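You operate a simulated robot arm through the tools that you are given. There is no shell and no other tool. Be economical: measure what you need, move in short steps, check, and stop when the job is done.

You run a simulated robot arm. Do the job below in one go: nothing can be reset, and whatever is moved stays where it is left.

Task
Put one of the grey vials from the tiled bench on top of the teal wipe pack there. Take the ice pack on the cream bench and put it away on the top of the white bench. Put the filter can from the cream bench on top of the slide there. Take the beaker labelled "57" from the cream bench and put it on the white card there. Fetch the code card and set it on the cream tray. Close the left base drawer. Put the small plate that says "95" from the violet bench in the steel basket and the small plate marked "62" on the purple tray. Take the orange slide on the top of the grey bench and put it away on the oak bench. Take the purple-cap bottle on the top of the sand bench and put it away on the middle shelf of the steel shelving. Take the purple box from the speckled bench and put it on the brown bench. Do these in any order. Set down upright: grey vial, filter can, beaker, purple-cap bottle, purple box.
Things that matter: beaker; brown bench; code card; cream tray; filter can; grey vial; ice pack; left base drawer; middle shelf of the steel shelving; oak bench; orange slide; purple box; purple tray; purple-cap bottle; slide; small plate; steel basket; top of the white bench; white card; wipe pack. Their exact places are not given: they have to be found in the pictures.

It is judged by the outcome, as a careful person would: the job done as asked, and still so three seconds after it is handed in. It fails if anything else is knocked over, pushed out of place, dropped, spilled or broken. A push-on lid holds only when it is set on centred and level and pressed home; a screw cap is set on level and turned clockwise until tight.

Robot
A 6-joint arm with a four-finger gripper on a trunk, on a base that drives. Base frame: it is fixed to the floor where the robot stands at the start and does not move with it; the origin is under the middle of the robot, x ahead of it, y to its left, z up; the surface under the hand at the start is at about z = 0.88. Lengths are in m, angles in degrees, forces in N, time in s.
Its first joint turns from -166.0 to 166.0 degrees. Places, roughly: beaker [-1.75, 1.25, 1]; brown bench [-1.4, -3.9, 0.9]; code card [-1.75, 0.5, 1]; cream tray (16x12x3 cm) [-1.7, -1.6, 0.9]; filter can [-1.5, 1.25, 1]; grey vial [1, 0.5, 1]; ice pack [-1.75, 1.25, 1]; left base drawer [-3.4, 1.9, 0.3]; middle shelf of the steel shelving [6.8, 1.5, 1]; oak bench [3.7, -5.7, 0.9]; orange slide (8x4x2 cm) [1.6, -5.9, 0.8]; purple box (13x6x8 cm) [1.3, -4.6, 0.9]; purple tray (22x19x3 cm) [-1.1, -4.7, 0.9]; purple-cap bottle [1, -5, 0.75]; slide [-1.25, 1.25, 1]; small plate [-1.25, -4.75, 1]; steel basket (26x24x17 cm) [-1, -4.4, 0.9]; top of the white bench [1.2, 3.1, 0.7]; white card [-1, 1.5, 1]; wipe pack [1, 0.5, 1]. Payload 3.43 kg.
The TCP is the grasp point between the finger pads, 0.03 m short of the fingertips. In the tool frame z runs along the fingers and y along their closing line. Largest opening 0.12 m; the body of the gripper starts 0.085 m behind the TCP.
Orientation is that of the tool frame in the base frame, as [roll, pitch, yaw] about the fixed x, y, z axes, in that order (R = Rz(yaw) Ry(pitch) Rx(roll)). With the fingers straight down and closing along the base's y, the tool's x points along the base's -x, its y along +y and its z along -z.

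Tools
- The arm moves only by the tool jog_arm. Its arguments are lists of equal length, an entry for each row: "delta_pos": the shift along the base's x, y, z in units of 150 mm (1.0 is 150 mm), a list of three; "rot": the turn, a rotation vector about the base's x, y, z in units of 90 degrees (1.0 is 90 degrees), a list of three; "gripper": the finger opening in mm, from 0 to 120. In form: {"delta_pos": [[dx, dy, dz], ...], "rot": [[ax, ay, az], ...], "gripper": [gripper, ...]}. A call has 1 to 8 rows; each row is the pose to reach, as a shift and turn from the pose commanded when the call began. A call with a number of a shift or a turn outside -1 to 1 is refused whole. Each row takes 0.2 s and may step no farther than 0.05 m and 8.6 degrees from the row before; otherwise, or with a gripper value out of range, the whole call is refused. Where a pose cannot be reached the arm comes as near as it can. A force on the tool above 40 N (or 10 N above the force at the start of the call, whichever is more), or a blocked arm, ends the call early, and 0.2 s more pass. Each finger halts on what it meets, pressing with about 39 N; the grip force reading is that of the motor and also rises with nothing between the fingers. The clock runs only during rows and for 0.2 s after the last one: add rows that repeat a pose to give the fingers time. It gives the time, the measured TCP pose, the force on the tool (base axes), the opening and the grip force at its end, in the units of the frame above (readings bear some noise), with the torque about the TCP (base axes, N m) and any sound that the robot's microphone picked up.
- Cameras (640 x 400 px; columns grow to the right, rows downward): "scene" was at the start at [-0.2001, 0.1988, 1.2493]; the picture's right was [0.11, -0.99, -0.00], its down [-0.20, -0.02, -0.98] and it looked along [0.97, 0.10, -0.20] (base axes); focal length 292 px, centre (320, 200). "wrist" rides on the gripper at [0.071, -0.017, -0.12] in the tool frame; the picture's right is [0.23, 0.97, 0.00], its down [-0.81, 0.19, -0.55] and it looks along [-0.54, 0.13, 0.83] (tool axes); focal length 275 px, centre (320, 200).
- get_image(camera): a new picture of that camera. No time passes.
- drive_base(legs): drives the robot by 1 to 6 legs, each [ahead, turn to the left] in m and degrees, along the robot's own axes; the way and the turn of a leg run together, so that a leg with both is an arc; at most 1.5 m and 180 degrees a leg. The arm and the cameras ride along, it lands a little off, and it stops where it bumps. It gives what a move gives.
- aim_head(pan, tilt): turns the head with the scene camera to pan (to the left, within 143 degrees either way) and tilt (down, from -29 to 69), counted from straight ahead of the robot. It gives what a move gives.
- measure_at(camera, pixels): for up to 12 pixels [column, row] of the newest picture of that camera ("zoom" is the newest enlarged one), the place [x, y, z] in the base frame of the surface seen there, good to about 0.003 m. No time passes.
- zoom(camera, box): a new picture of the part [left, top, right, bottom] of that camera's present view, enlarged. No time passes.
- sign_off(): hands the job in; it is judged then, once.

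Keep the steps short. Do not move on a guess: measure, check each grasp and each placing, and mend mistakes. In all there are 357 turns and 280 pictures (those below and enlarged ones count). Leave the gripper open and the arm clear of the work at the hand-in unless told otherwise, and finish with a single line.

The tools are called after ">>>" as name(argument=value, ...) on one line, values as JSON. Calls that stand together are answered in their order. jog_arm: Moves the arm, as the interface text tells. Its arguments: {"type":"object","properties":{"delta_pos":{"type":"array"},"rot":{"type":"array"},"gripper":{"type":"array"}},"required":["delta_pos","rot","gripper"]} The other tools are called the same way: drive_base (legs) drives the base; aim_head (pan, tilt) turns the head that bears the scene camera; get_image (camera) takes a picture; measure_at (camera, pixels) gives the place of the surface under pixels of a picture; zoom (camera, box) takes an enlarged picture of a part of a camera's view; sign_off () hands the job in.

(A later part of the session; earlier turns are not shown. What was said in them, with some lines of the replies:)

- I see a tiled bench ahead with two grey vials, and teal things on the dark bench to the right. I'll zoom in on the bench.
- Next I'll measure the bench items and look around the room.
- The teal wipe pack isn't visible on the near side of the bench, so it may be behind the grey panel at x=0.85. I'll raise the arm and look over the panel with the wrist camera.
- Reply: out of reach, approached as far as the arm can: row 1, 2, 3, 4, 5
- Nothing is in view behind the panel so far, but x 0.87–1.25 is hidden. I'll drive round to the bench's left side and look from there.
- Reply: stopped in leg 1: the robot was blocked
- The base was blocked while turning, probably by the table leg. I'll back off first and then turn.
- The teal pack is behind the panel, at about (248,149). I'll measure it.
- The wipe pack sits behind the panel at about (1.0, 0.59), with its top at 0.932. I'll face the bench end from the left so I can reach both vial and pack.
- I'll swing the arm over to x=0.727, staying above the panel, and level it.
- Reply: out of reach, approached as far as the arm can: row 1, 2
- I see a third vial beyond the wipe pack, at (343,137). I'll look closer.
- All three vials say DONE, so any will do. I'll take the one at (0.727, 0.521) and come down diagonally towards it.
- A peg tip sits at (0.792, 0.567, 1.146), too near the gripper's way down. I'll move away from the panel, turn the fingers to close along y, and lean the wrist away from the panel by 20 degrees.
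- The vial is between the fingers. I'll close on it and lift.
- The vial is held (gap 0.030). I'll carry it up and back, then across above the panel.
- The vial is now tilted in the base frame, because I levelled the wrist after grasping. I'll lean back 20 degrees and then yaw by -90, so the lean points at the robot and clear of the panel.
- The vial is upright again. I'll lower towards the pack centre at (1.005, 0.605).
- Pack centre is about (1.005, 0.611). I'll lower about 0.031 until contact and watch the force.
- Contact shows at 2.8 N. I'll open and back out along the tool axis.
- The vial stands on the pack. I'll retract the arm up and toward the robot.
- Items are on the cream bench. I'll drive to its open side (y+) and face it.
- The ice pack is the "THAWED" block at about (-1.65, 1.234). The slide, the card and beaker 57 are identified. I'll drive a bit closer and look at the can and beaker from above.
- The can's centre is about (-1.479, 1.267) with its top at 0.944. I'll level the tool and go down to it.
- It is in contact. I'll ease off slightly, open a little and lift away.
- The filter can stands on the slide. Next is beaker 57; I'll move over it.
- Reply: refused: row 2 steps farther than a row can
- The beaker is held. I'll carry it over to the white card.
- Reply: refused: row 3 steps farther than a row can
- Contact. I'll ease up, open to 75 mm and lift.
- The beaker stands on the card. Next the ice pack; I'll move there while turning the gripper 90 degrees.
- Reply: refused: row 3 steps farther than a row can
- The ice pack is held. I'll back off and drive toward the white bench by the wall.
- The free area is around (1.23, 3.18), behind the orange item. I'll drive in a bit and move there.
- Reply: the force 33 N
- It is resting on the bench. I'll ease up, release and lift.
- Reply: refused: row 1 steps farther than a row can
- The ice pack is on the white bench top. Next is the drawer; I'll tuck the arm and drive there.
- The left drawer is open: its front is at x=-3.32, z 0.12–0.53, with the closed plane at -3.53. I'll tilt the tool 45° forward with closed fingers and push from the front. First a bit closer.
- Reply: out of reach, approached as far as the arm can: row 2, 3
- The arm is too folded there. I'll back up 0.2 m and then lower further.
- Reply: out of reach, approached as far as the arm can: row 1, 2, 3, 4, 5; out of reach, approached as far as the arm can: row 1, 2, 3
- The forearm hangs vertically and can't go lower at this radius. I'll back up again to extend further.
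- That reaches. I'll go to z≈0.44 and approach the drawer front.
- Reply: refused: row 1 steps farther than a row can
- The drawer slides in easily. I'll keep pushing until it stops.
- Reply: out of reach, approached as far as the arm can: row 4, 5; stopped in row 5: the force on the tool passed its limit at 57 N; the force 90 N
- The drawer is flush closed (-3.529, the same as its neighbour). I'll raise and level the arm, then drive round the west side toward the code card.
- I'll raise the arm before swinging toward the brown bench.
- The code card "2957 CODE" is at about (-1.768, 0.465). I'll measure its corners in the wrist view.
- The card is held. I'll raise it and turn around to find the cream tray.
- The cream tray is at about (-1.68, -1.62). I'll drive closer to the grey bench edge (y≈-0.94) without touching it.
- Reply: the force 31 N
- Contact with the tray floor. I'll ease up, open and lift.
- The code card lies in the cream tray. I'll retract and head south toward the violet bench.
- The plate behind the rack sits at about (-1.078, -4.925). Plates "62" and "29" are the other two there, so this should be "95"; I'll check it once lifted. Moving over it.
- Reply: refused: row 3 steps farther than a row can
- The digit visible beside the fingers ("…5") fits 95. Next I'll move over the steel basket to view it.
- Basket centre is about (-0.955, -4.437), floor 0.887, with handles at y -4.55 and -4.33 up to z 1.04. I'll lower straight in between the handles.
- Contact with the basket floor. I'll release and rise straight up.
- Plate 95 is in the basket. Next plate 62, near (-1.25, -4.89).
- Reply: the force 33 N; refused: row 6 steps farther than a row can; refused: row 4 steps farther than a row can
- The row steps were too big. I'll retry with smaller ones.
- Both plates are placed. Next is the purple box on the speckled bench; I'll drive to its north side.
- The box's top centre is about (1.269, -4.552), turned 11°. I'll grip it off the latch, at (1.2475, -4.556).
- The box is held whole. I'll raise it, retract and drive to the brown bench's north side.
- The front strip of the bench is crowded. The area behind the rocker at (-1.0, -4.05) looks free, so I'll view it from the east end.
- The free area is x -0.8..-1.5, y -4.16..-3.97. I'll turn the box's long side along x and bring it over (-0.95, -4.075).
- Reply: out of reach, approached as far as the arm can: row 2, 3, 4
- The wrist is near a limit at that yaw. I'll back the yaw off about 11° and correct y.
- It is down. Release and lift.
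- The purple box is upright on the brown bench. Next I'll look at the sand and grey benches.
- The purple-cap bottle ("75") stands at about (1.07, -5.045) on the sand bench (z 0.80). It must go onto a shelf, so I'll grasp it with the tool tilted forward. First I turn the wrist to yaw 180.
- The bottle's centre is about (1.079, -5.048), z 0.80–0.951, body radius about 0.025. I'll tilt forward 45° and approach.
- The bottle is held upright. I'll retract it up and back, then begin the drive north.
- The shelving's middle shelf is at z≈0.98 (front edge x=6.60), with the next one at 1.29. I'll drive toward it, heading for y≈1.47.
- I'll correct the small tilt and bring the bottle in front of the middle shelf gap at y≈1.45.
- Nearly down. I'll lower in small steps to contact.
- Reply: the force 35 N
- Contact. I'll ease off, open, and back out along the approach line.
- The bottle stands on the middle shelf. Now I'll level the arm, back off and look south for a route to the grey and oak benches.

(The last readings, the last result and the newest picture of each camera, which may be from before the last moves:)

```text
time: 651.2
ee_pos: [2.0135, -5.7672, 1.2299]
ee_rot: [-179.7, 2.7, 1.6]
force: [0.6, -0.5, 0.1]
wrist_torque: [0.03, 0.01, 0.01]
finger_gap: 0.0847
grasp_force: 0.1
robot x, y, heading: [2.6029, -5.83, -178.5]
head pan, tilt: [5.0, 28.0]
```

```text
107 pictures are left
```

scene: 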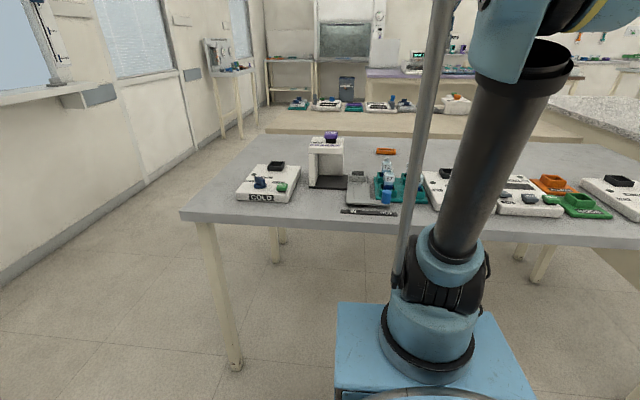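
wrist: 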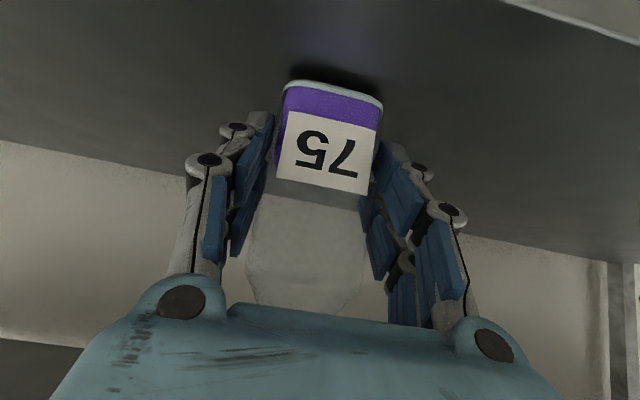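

>>> measure_at(camera="scene", pixels=[[385, 151], [388, 162], [378, 151], [393, 152], [350, 190], [325, 140], [415, 185], [450, 185], [340, 160]])

>>> zoom(camera="scene", box=[290, 120, 450, 220])

>>> get_image(camera="wrist")

```text
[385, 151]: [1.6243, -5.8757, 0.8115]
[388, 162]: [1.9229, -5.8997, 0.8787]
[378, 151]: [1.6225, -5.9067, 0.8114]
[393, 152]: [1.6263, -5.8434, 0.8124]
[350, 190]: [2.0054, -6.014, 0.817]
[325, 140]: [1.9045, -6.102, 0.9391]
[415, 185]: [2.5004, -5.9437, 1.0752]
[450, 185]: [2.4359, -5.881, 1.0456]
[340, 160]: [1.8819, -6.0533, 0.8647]
```

```text
4.00 times, centred on (370, 170) of scene
```

zoom: 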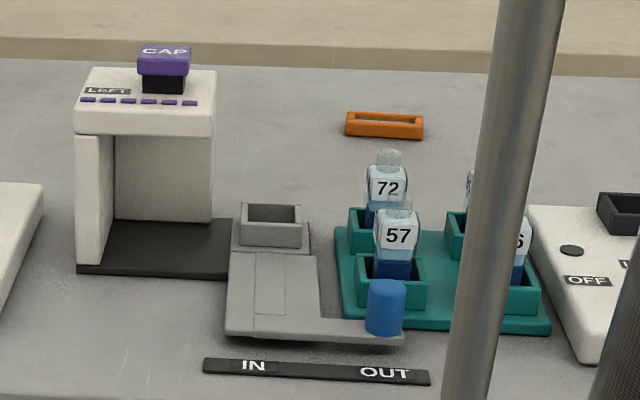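

```text
105 pictures are left
```

wrist: 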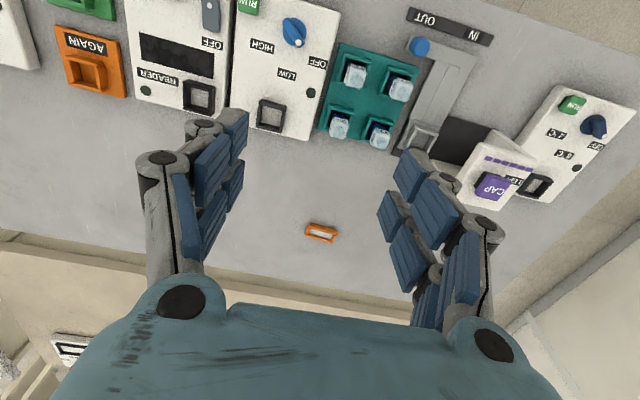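

I see the orange slide at about (1.60, -5.875). I'll level, drive a little closer and move over it.

>>> drive_base(legs=[[0.08, 0]])

>>> jog_arm(delta_pos=[[-0.28, -0.12, 0], [-0.56, -0.24, 0], [-0.84, -0.36, 0]], rot=[[0, -0.01, 0], [0, -0.02, 0], [0, -0.03, 0]], gripper=[110, 115, 115])

>>> jog_arm(delta_pos=[[-0.25, -0.1, -0.15], [-0.5, -0.2, -0.3], [-0.75, -0.3, -0.45], [-0.95, -0.35, -0.65]], rot=[[0, 0, 0], [0, 0, 0], [0, 0, 0], [0, 0, 0]], gripper=[115, 115, 115, 115])

>>> get_image(camera="wrist")

```text
time: 652.2
ee_pos: [1.9326, -5.768, 1.2292]
ee_rot: [-179.7, 2.7, 1.6]
force: [0.3, 0.4, 0.0]
wrist_torque: [0.0, 0.0, 0.02]
finger_gap: 0.0848
grasp_force: 0.0
robot x, y, heading: [2.5248, -5.8291, -178.8]
head pan, tilt: [5.0, 28.0]
```

```text
time: 653.0
ee_pos: [1.8227, -5.8213, 1.236]
ee_rot: [-179.8, 0.6, 1.5]
force: [0.3, -0.9, 0.3]
wrist_torque: [-0.01, 0.15, 0.0]
finger_gap: 0.1149
grasp_force: 0.0
robot x, y, heading: [2.5192, -5.8275, -178.8]
head pan, tilt: [5.0, 28.0]
```

```text
time: 654.0
ee_pos: [1.6802, -5.8737, 1.1388]
ee_rot: [-179.7, 0.6, 1.6]
force: [-0.2, 0.1, 0.1]
wrist_torque: [0.01, 0.05, 0.0]
finger_gap: 0.1148
grasp_force: 0.0
robot x, y, heading: [2.5223, -5.8285, -178.8]
head pan, tilt: [5.0, 28.0]
```

```text
104 pictures are left
```

wrist: 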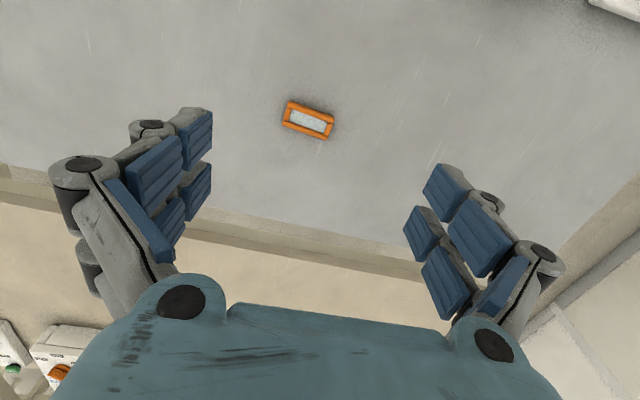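

>>> zoom(camera="wrist", box=[270, 80, 350, 160])

>>> measure_at(camera="zoom", pixels=[[105, 110], [318, 180], [85, 205], [300, 275], [200, 185], [200, 130], [70, 225], [320, 290]])

```text
5.00 times, centred on (310, 120) of wrist
```

zoom: 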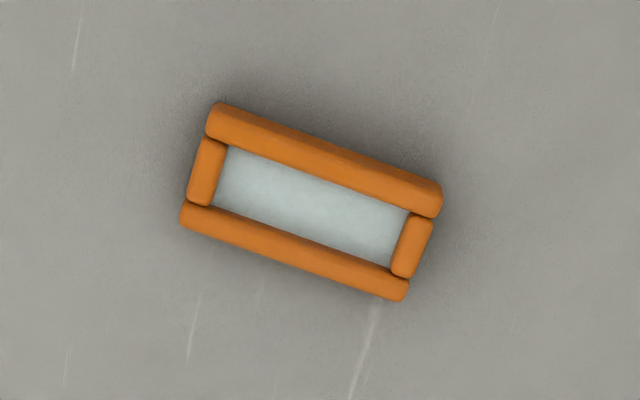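

```text
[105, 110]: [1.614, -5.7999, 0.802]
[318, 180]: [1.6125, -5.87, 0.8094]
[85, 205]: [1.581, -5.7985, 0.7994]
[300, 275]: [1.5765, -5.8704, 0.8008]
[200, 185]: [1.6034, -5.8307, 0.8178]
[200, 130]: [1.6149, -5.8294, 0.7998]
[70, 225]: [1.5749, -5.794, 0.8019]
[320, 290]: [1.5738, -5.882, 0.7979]
```

>>> measure_at(camera="zoom", pixels=[[220, 120], [430, 200], [195, 215], [395, 290], [310, 200], [330, 155], [290, 245]])

```text
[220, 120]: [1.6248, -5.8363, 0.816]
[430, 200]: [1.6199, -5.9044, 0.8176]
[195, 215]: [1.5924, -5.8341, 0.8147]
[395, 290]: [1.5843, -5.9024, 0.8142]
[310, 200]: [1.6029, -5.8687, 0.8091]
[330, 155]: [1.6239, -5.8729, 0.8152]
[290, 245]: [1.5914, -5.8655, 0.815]
```

>>> jog_arm(delta_pos=[[-0.15, 0, -0.2], [-0.3, 0.01, -0.4], [-0.45, 0.02, -0.6], [-0.5, 0.03, -0.8], [-0.5, 0.03, -1]], rot=[[0, -0.007, -0.03], [0, -0.007, -0.062], [0, -0.007, -0.062], [0, -0.007, -0.062], [0, -0.007, -0.062]], gripper=[115, 115, 115, 115, 115])

>>> jog_arm(delta_pos=[[0, 0, -0.25], [0, 0, -0.5], [0, 0, -0.75]], rot=[[0, 0, 0], [0, 0, 0], [0, 0, 0]], gripper=[110, 105, 105])

>>> get_image(camera="wrist")

```text
time: 655.2
ee_pos: [1.6046, -5.8691, 0.9888]
ee_rot: [-179.6, 0.0, -4.1]
force: [0.4, -0.1, 0.8]
wrist_torque: [-0.03, 0.02, 0.01]
finger_gap: 0.1145
grasp_force: 0.1
robot x, y, heading: [2.5255, -5.827, -178.6]
head pan, tilt: [5.0, 28.0]
```

```text
time: 656.0
ee_pos: [1.6065, -5.8702, 0.8759]
ee_rot: [-179.7, 0.1, -4.0]
force: [0.3, 0.2, 0.0]
wrist_torque: [-0.05, 0.02, -0.03]
finger_gap: 0.1046
grasp_force: 0.0
robot x, y, heading: [2.5221, -5.8286, -178.9]
head pan, tilt: [5.0, 28.0]
```

```text
102 pictures are left
```

wrist: 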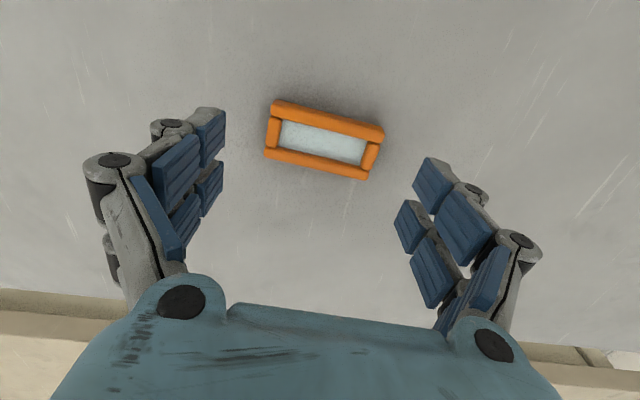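

>>> jog_arm(delta_pos=[[0, 0, -0.15], [0, 0, -0.28], [0, 0, -0.28], [0, 0, -0.28], [0, 0, -0.28], [0, 0, -0.28]], rot=[[0, 0, 0], [0, 0, 0], [0, 0, 0], [0, 0, 0], [0, 0, 0], [0, 0, 0]], gripper=[105, 105, 105, 80, 50, 50])

>>> get_image(camera="wrist")

```text
time: 657.4
ee_pos: [1.6052, -5.8698, 0.8342]
ee_rot: [-179.6, 0.1, -4.1]
force: [-0.2, 0.8, 2.5]
wrist_torque: [0.06, 0.05, 0.04]
finger_gap: 0.0792
grasp_force: 39.0
robot x, y, heading: [2.5244, -5.8283, -178.9]
head pan, tilt: [5.0, 28.0]
```

```text
101 pictures are left
```

wrist: 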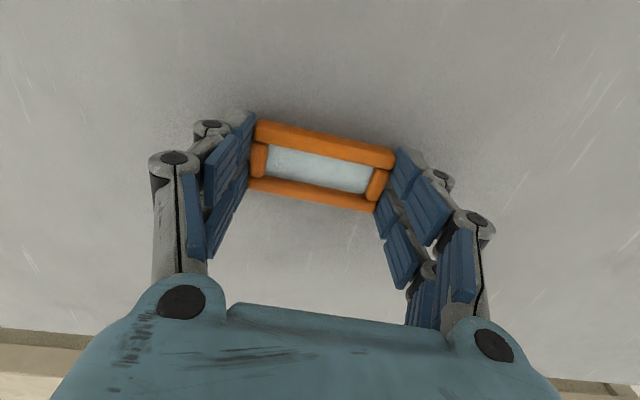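

Gripped (gap 0.079). I'll lift and retract.

>>> jog_arm(delta_pos=[[0, 0, 0.15], [0, 0, 0.4], [0, 0, 0.7], [0, 0, 1]], rot=[[0, 0, 0], [0, 0, 0], [0, 0, 0], [0, 0, 0]], gripper=[50, 50, 50, 50])

>>> jog_arm(delta_pos=[[0.1, 0, 0.25], [0.25, 0, 0.5], [0.4, 0, 0.75], [0.6, 0, 1]], rot=[[0, 0, 0], [0, 0, 0], [0, 0, 0], [0, 0, 0]], gripper=[50, 50, 50, 50])

>>> jog_arm(delta_pos=[[0.3, 0, 0.1], [0.6, 0, 0.2], [0.9, 0, 0.3]], rot=[[0, 0, 0], [0, 0, 0], [0, 0, 0]], gripper=[50, 50, 50])

>>> get_image(camera="wrist")

```text
time: 658.4
ee_pos: [1.6053, -5.8694, 0.9829]
ee_rot: [-179.7, 0.1, -4.1]
force: [-0.5, 0.0, -1.1]
wrist_torque: [0.0, 0.0, 0.03]
finger_gap: 0.079
grasp_force: 38.6
robot x, y, heading: [2.5212, -5.826, -178.8]
head pan, tilt: [5.0, 28.0]
```

```text
time: 659.4
ee_pos: [1.6925, -5.8699, 1.132]
ee_rot: [-179.8, 0.0, -4.1]
force: [-1.0, -0.6, -0.6]
wrist_torque: [-0.02, -0.1, -0.03]
finger_gap: 0.0793
grasp_force: 39.0
robot x, y, heading: [2.525, -5.8263, -178.5]
head pan, tilt: [5.0, 28.0]
```

```text
time: 660.2
ee_pos: [1.8277, -5.8692, 1.1796]
ee_rot: [-179.7, 0.0, -4.0]
force: [-1.3, -0.2, -1.4]
wrist_torque: [-0.02, -0.11, -0.01]
finger_gap: 0.0792
grasp_force: 38.9
robot x, y, heading: [2.5232, -5.8253, -178.5]
head pan, tilt: [5.0, 28.0]
```

```text
100 pictures are left
```

wrist: 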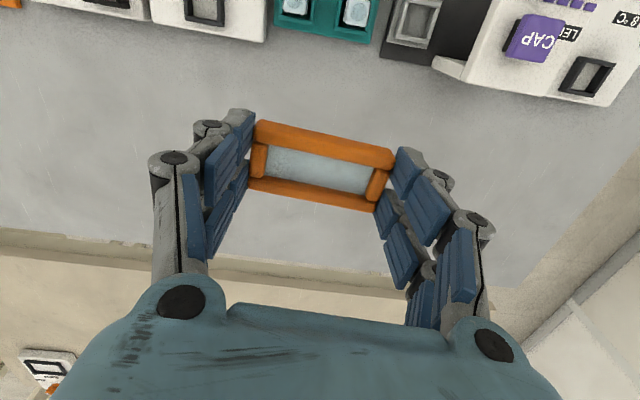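

Held. I'll back up and turn toward the oak bench, stopping short to look.

>>> drive_base(legs=[[-0.2, 0], [0, -115]])

>>> aim_head(pan=-65, tilt=20)

>>> get_image(camera="scene")

```text
time: 667.3
ee_pos: [2.9785, -5.1819, 1.1786]
ee_rot: [-179.6, 0.1, -119.3]
force: [-0.4, 0.2, 0.0]
wrist_torque: [0.02, 0.01, 0.01]
finger_gap: 0.079
grasp_force: 38.8
robot x, y, heading: [2.7082, -5.8215, 65.9]
head pan, tilt: [5.0, 28.0]
```

```text
time: 668.7
ee_pos: [2.9734, -5.1937, 1.1872]
ee_rot: [-179.8, 0.7, -119.5]
force: [-0.5, -0.2, -0.8]
wrist_torque: [0.01, -0.02, -0.02]
finger_gap: 0.0791
grasp_force: 38.5
robot x, y, heading: [2.7057, -5.8191, 65.9]
head pan, tilt: [-65.0, 20.0]
```

```text
99 pictures are left
```

scene: 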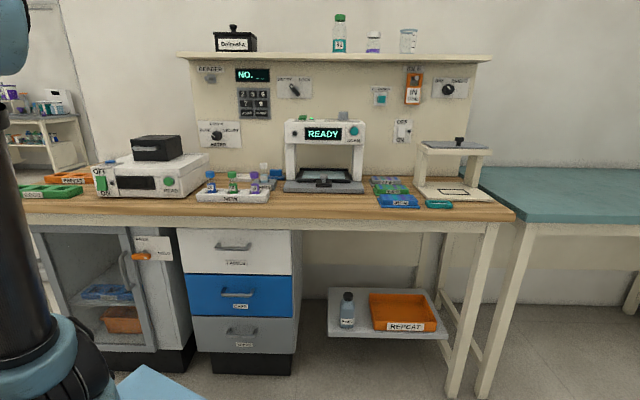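

>>> zoom(camera="scene", box=[180, 110, 520, 230])

>>> measure_at(camera="scene", pixels=[[280, 200], [280, 215], [325, 205], [325, 196], [370, 212], [360, 198], [405, 208], [470, 210], [280, 185], [275, 170], [440, 180], [505, 205]])

```text
1.88 times, centred on (350, 170) of scene
```

zoom: 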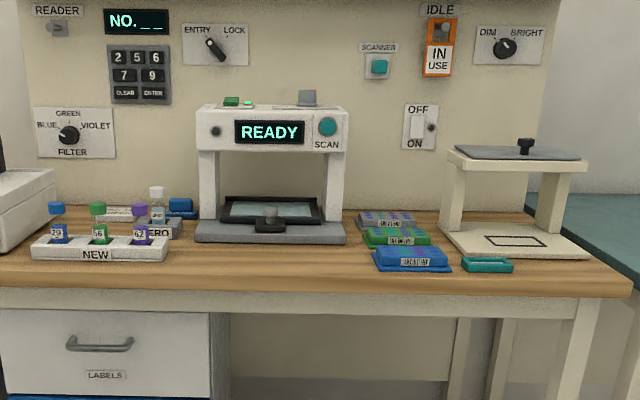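

```text
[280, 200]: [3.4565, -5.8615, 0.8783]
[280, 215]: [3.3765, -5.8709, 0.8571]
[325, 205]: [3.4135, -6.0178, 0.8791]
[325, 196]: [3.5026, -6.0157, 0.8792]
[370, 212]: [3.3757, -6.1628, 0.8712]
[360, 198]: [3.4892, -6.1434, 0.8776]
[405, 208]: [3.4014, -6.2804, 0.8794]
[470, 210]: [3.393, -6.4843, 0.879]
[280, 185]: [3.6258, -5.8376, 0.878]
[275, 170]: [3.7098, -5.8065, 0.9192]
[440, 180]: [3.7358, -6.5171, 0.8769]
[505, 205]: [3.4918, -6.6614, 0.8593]
```

The front strip of the oak bench around (3.45, -6.02) is free (z 0.879). I'll turn to face it.

>>> drive_base(legs=[[0, -66]])

>>> jog_arm(delta_pos=[[0.1, -0.25, 0], [0.2, -0.5, 0], [0.3, -0.75, -0.1], [0.35, -1, -0.2]], rot=[[0, 0, 0], [0, 0, 0], [0, 0, 0], [0, 0, 0]], gripper=[50, 50, 50, 50])

>>> get_image(camera="wrist")

```text
time: 672.4
ee_pos: [3.3856, -5.8097, 1.1878]
ee_rot: [-179.7, 0.8, 174.7]
force: [0.4, 0.2, -0.2]
wrist_torque: [-0.01, -0.03, -0.03]
finger_gap: 0.0795
grasp_force: 38.6
robot x, y, heading: [2.7066, -5.812, -0.2]
head pan, tilt: [-65.0, 20.0]
```

```text
time: 673.4
ee_pos: [3.423, -5.9572, 1.1641]
ee_rot: [-179.9, 1.5, 174.7]
force: [-0.7, -0.3, 0.4]
wrist_torque: [-0.04, -0.03, 0.05]
finger_gap: 0.0793
grasp_force: 39.0
robot x, y, heading: [2.7052, -5.8118, -0.0]
head pan, tilt: [-65.0, 20.0]
```

```text
97 pictures are left
```

wrist: 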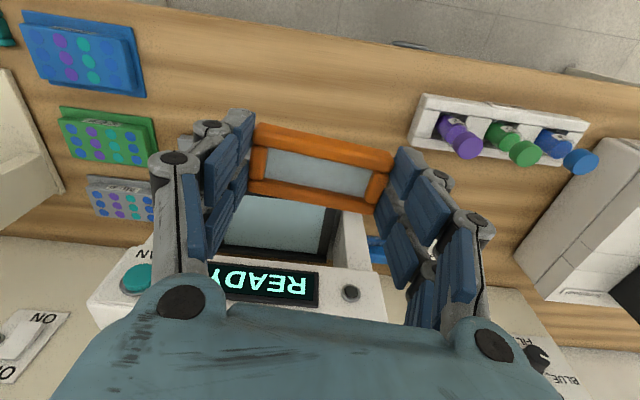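

>>> measure_at(camera="wrist", pixels=[[265, 285], [150, 290], [360, 290], [330, 60], [400, 195], [350, 240], [280, 225], [160, 240]])

```text
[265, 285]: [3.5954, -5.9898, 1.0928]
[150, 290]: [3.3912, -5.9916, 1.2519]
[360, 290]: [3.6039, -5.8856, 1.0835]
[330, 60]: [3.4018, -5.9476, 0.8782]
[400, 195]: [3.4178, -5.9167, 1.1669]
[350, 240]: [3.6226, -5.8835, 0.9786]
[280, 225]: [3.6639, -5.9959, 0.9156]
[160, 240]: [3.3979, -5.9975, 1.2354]
```

>>> jog_arm(delta_pos=[[0.06, -0.1, -0.2], [0.115, -0.2, -0.4], [0.115, -0.2, -0.65], [0.115, -0.2, -0.9]], rot=[[0, 0.008, 0], [0, 0.0166, 0], [0, 0.0166, 0], [0, 0.0166, 0]], gripper=[50, 50, 50, 50])

>>> jog_arm(delta_pos=[[0, 0, -0.3], [0, 0, -0.55], [0, 0, -0.7]], rot=[[0, 0, 0], [0, 0, 0], [0, 0, 0]], gripper=[50, 50, 50])

>>> get_image(camera="wrist")

```text
time: 674.4
ee_pos: [3.4411, -5.988, 1.0301]
ee_rot: [-179.7, -0.1, 174.7]
force: [-0.2, 0.2, -0.8]
wrist_torque: [0.02, 0.0, -0.03]
finger_gap: 0.0794
grasp_force: 39.0
robot x, y, heading: [2.7033, -5.8091, -0.3]
head pan, tilt: [-65.0, 20.0]
```

```text
time: 675.2
ee_pos: [3.4399, -5.9878, 0.9237]
ee_rot: [-179.7, 0.0, 174.7]
force: [-1.0, -0.1, -0.6]
wrist_torque: [0.0, -0.04, 0.03]
finger_gap: 0.0791
grasp_force: 39.5
robot x, y, heading: [2.7094, -5.8083, -0.1]
head pan, tilt: [-65.0, 20.0]
```

```text
96 pictures are left
```

wrist: 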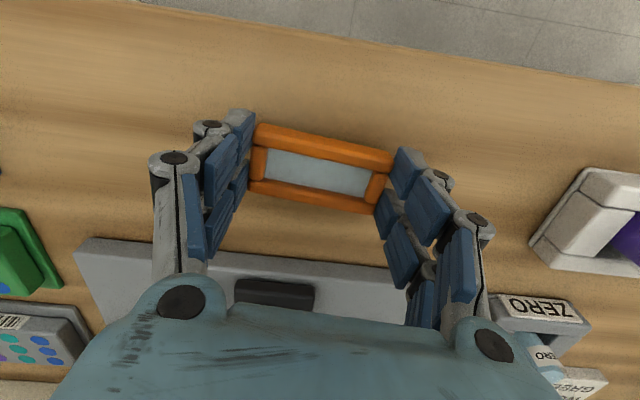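

>>> jog_arm(delta_pos=[[0, 0, -0.03], [0, 0, -0.055], [0, 0, -0.07]], rot=[[0, 0, 0], [0, 0, 0], [0, 0, 0]], gripper=[50, 50, 50])

>>> jog_arm(delta_pos=[[0, 0, -0.008], [0, 0, -0.016]], rot=[[0, 0, 0], [0, 0, 0]], gripper=[50, 50])

```text
time: 676.0
ee_pos: [3.4407, -5.988, 0.9132]
ee_rot: [-179.7, 0.0, 174.7]
force: [0.2, 0.4, -0.8]
wrist_torque: [-0.03, 0.0, 0.03]
finger_gap: 0.0792
grasp_force: 38.7
robot x, y, heading: [2.7059, -5.8079, 0.0]
head pan, tilt: [-65.0, 20.0]
```

```text
time: 676.6
ee_pos: [3.4396, -5.9894, 0.9123]
ee_rot: [-179.7, -0.1, 174.6]
force: [1.9, -1.3, 30.4]
wrist_torque: [-0.1, -0.16, -0.01]
finger_gap: 0.0793
grasp_force: 38.8
robot x, y, heading: [2.7054, -5.8081, 0.1]
head pan, tilt: [-65.0, 20.0]
```

It is down. Release and lift away.

>>> jog_arm(delta_pos=[[0, 0, 0.01], [0, 0, 0.01], [0, 0, 0.01], [0, 0, 0.3], [0, 0, 0.6], [0, 0, 0.9]], rot=[[0, 0, 0], [0, 0, 0], [0, 0, 0], [0, 0, 0], [0, 0, 0], [0, 0, 0]], gripper=[100, 110, 110, 110, 110, 110])

>>> jog_arm(delta_pos=[[-0.1, 0, 0.25], [-0.3, 0.1, 0.5], [-0.5, 0.2, 0.7], [-0.75, 0.3, 0.85]], rot=[[0, 0, 0], [0, 0, 0], [0, 0, 0], [0, 0, 0]], gripper=[110, 110, 110, 110])

>>> aim_head(pan=-20, tilt=30)

>>> get_image(camera="scene")

>>> get_image(camera="wrist")

```text
time: 678.0
ee_pos: [3.4401, -5.9879, 1.0479]
ee_rot: [-179.6, 0.1, 174.7]
force: [0.3, -0.2, -0.2]
wrist_torque: [0.02, 0.01, -0.01]
finger_gap: 0.1103
grasp_force: 0.3
robot x, y, heading: [2.7043, -5.8145, -0.1]
head pan, tilt: [-65.0, 20.0]
```

```text
refused: row 2 steps farther than a row can; nothing moved
```

```text
time: 679.1
ee_pos: [3.4403, -5.9894, 1.046]
ee_rot: [-179.7, -0.1, 174.7]
force: [-0.3, 0.0, 0.2]
wrist_torque: [0.0, 0.0, -0.02]
finger_gap: 0.11
grasp_force: 0.1
robot x, y, heading: [2.707, -5.8084, -0.1]
head pan, tilt: [-20.0, 30.0]
```

```text
95 pictures are left
```

scene: 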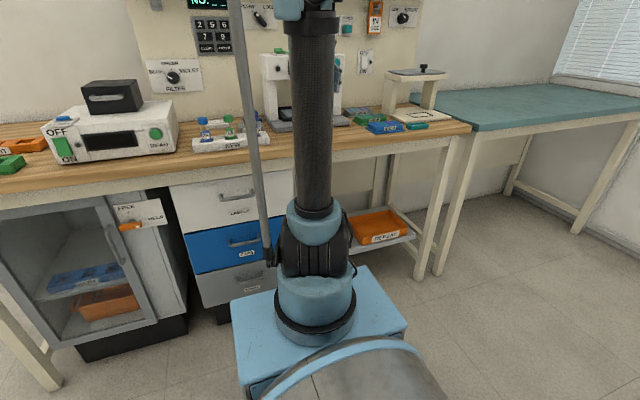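

```text
94 pictures are left
```

wrist: 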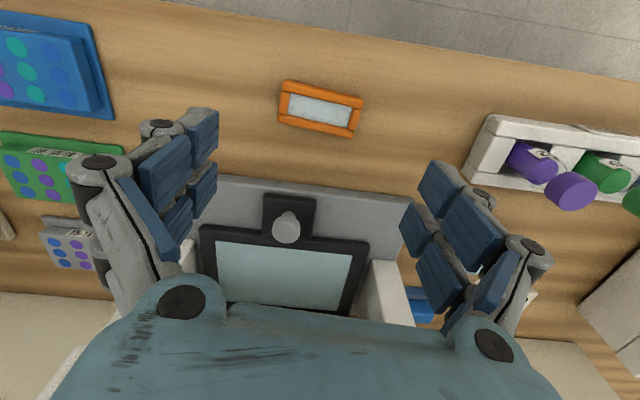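

The orange slide lies on the oak bench. Last I'll retract the arm clear with the gripper open.

>>> jog_arm(delta_pos=[[0, 0, 0.25], [-0.15, 0, 0.5], [-0.35, 0, 0.7], [-0.6, 0, 0.8], [-0.85, 0, 0.9]], rot=[[0, 0, 0], [0, 0, 0], [0, 0, 0], [0, 0, 0], [0, 0, 0]], gripper=[110, 110, 110, 110, 110])

>>> drive_base(legs=[[-0.15, 0]])

>>> get_image(camera="scene")

```text
time: 680.3
ee_pos: [3.3132, -5.9874, 1.1813]
ee_rot: [-179.6, 0.0, 174.6]
force: [1.0, 0.3, -0.7]
wrist_torque: [0.04, 0.05, -0.02]
finger_gap: 0.1104
grasp_force: 0.0
robot x, y, heading: [2.7061, -5.8079, -0.1]
head pan, tilt: [-20.0, 30.0]
```

```text
time: 681.7
ee_pos: [3.1625, -5.9876, 1.1812]
ee_rot: [-179.7, -0.1, 174.8]
force: [-0.9, -0.2, 0.2]
wrist_torque: [0.01, 0.04, 0.01]
finger_gap: 0.1102
grasp_force: 0.0
robot x, y, heading: [2.5577, -5.8086, -0.3]
head pan, tilt: [-20.0, 30.0]
```

```text
93 pictures are left
```

scene: 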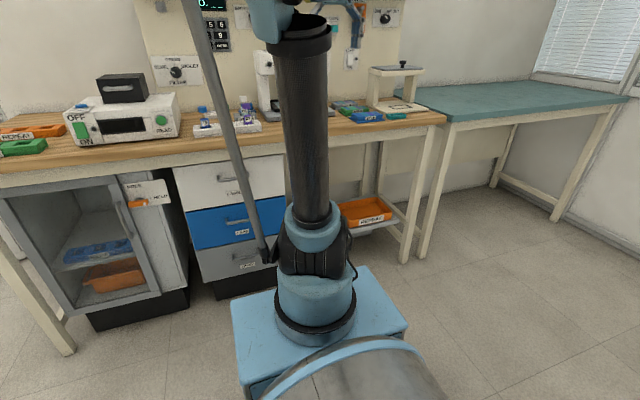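

Every item was placed and checked, the gripper is open and the arm is clear. Handing in.

>>> sign_off()

```text
The job is handed in.
```

All eleven jobs are done and handed in: each item was set in its place, the left base drawer is flush shut, and the arm is clear with the gripper open.
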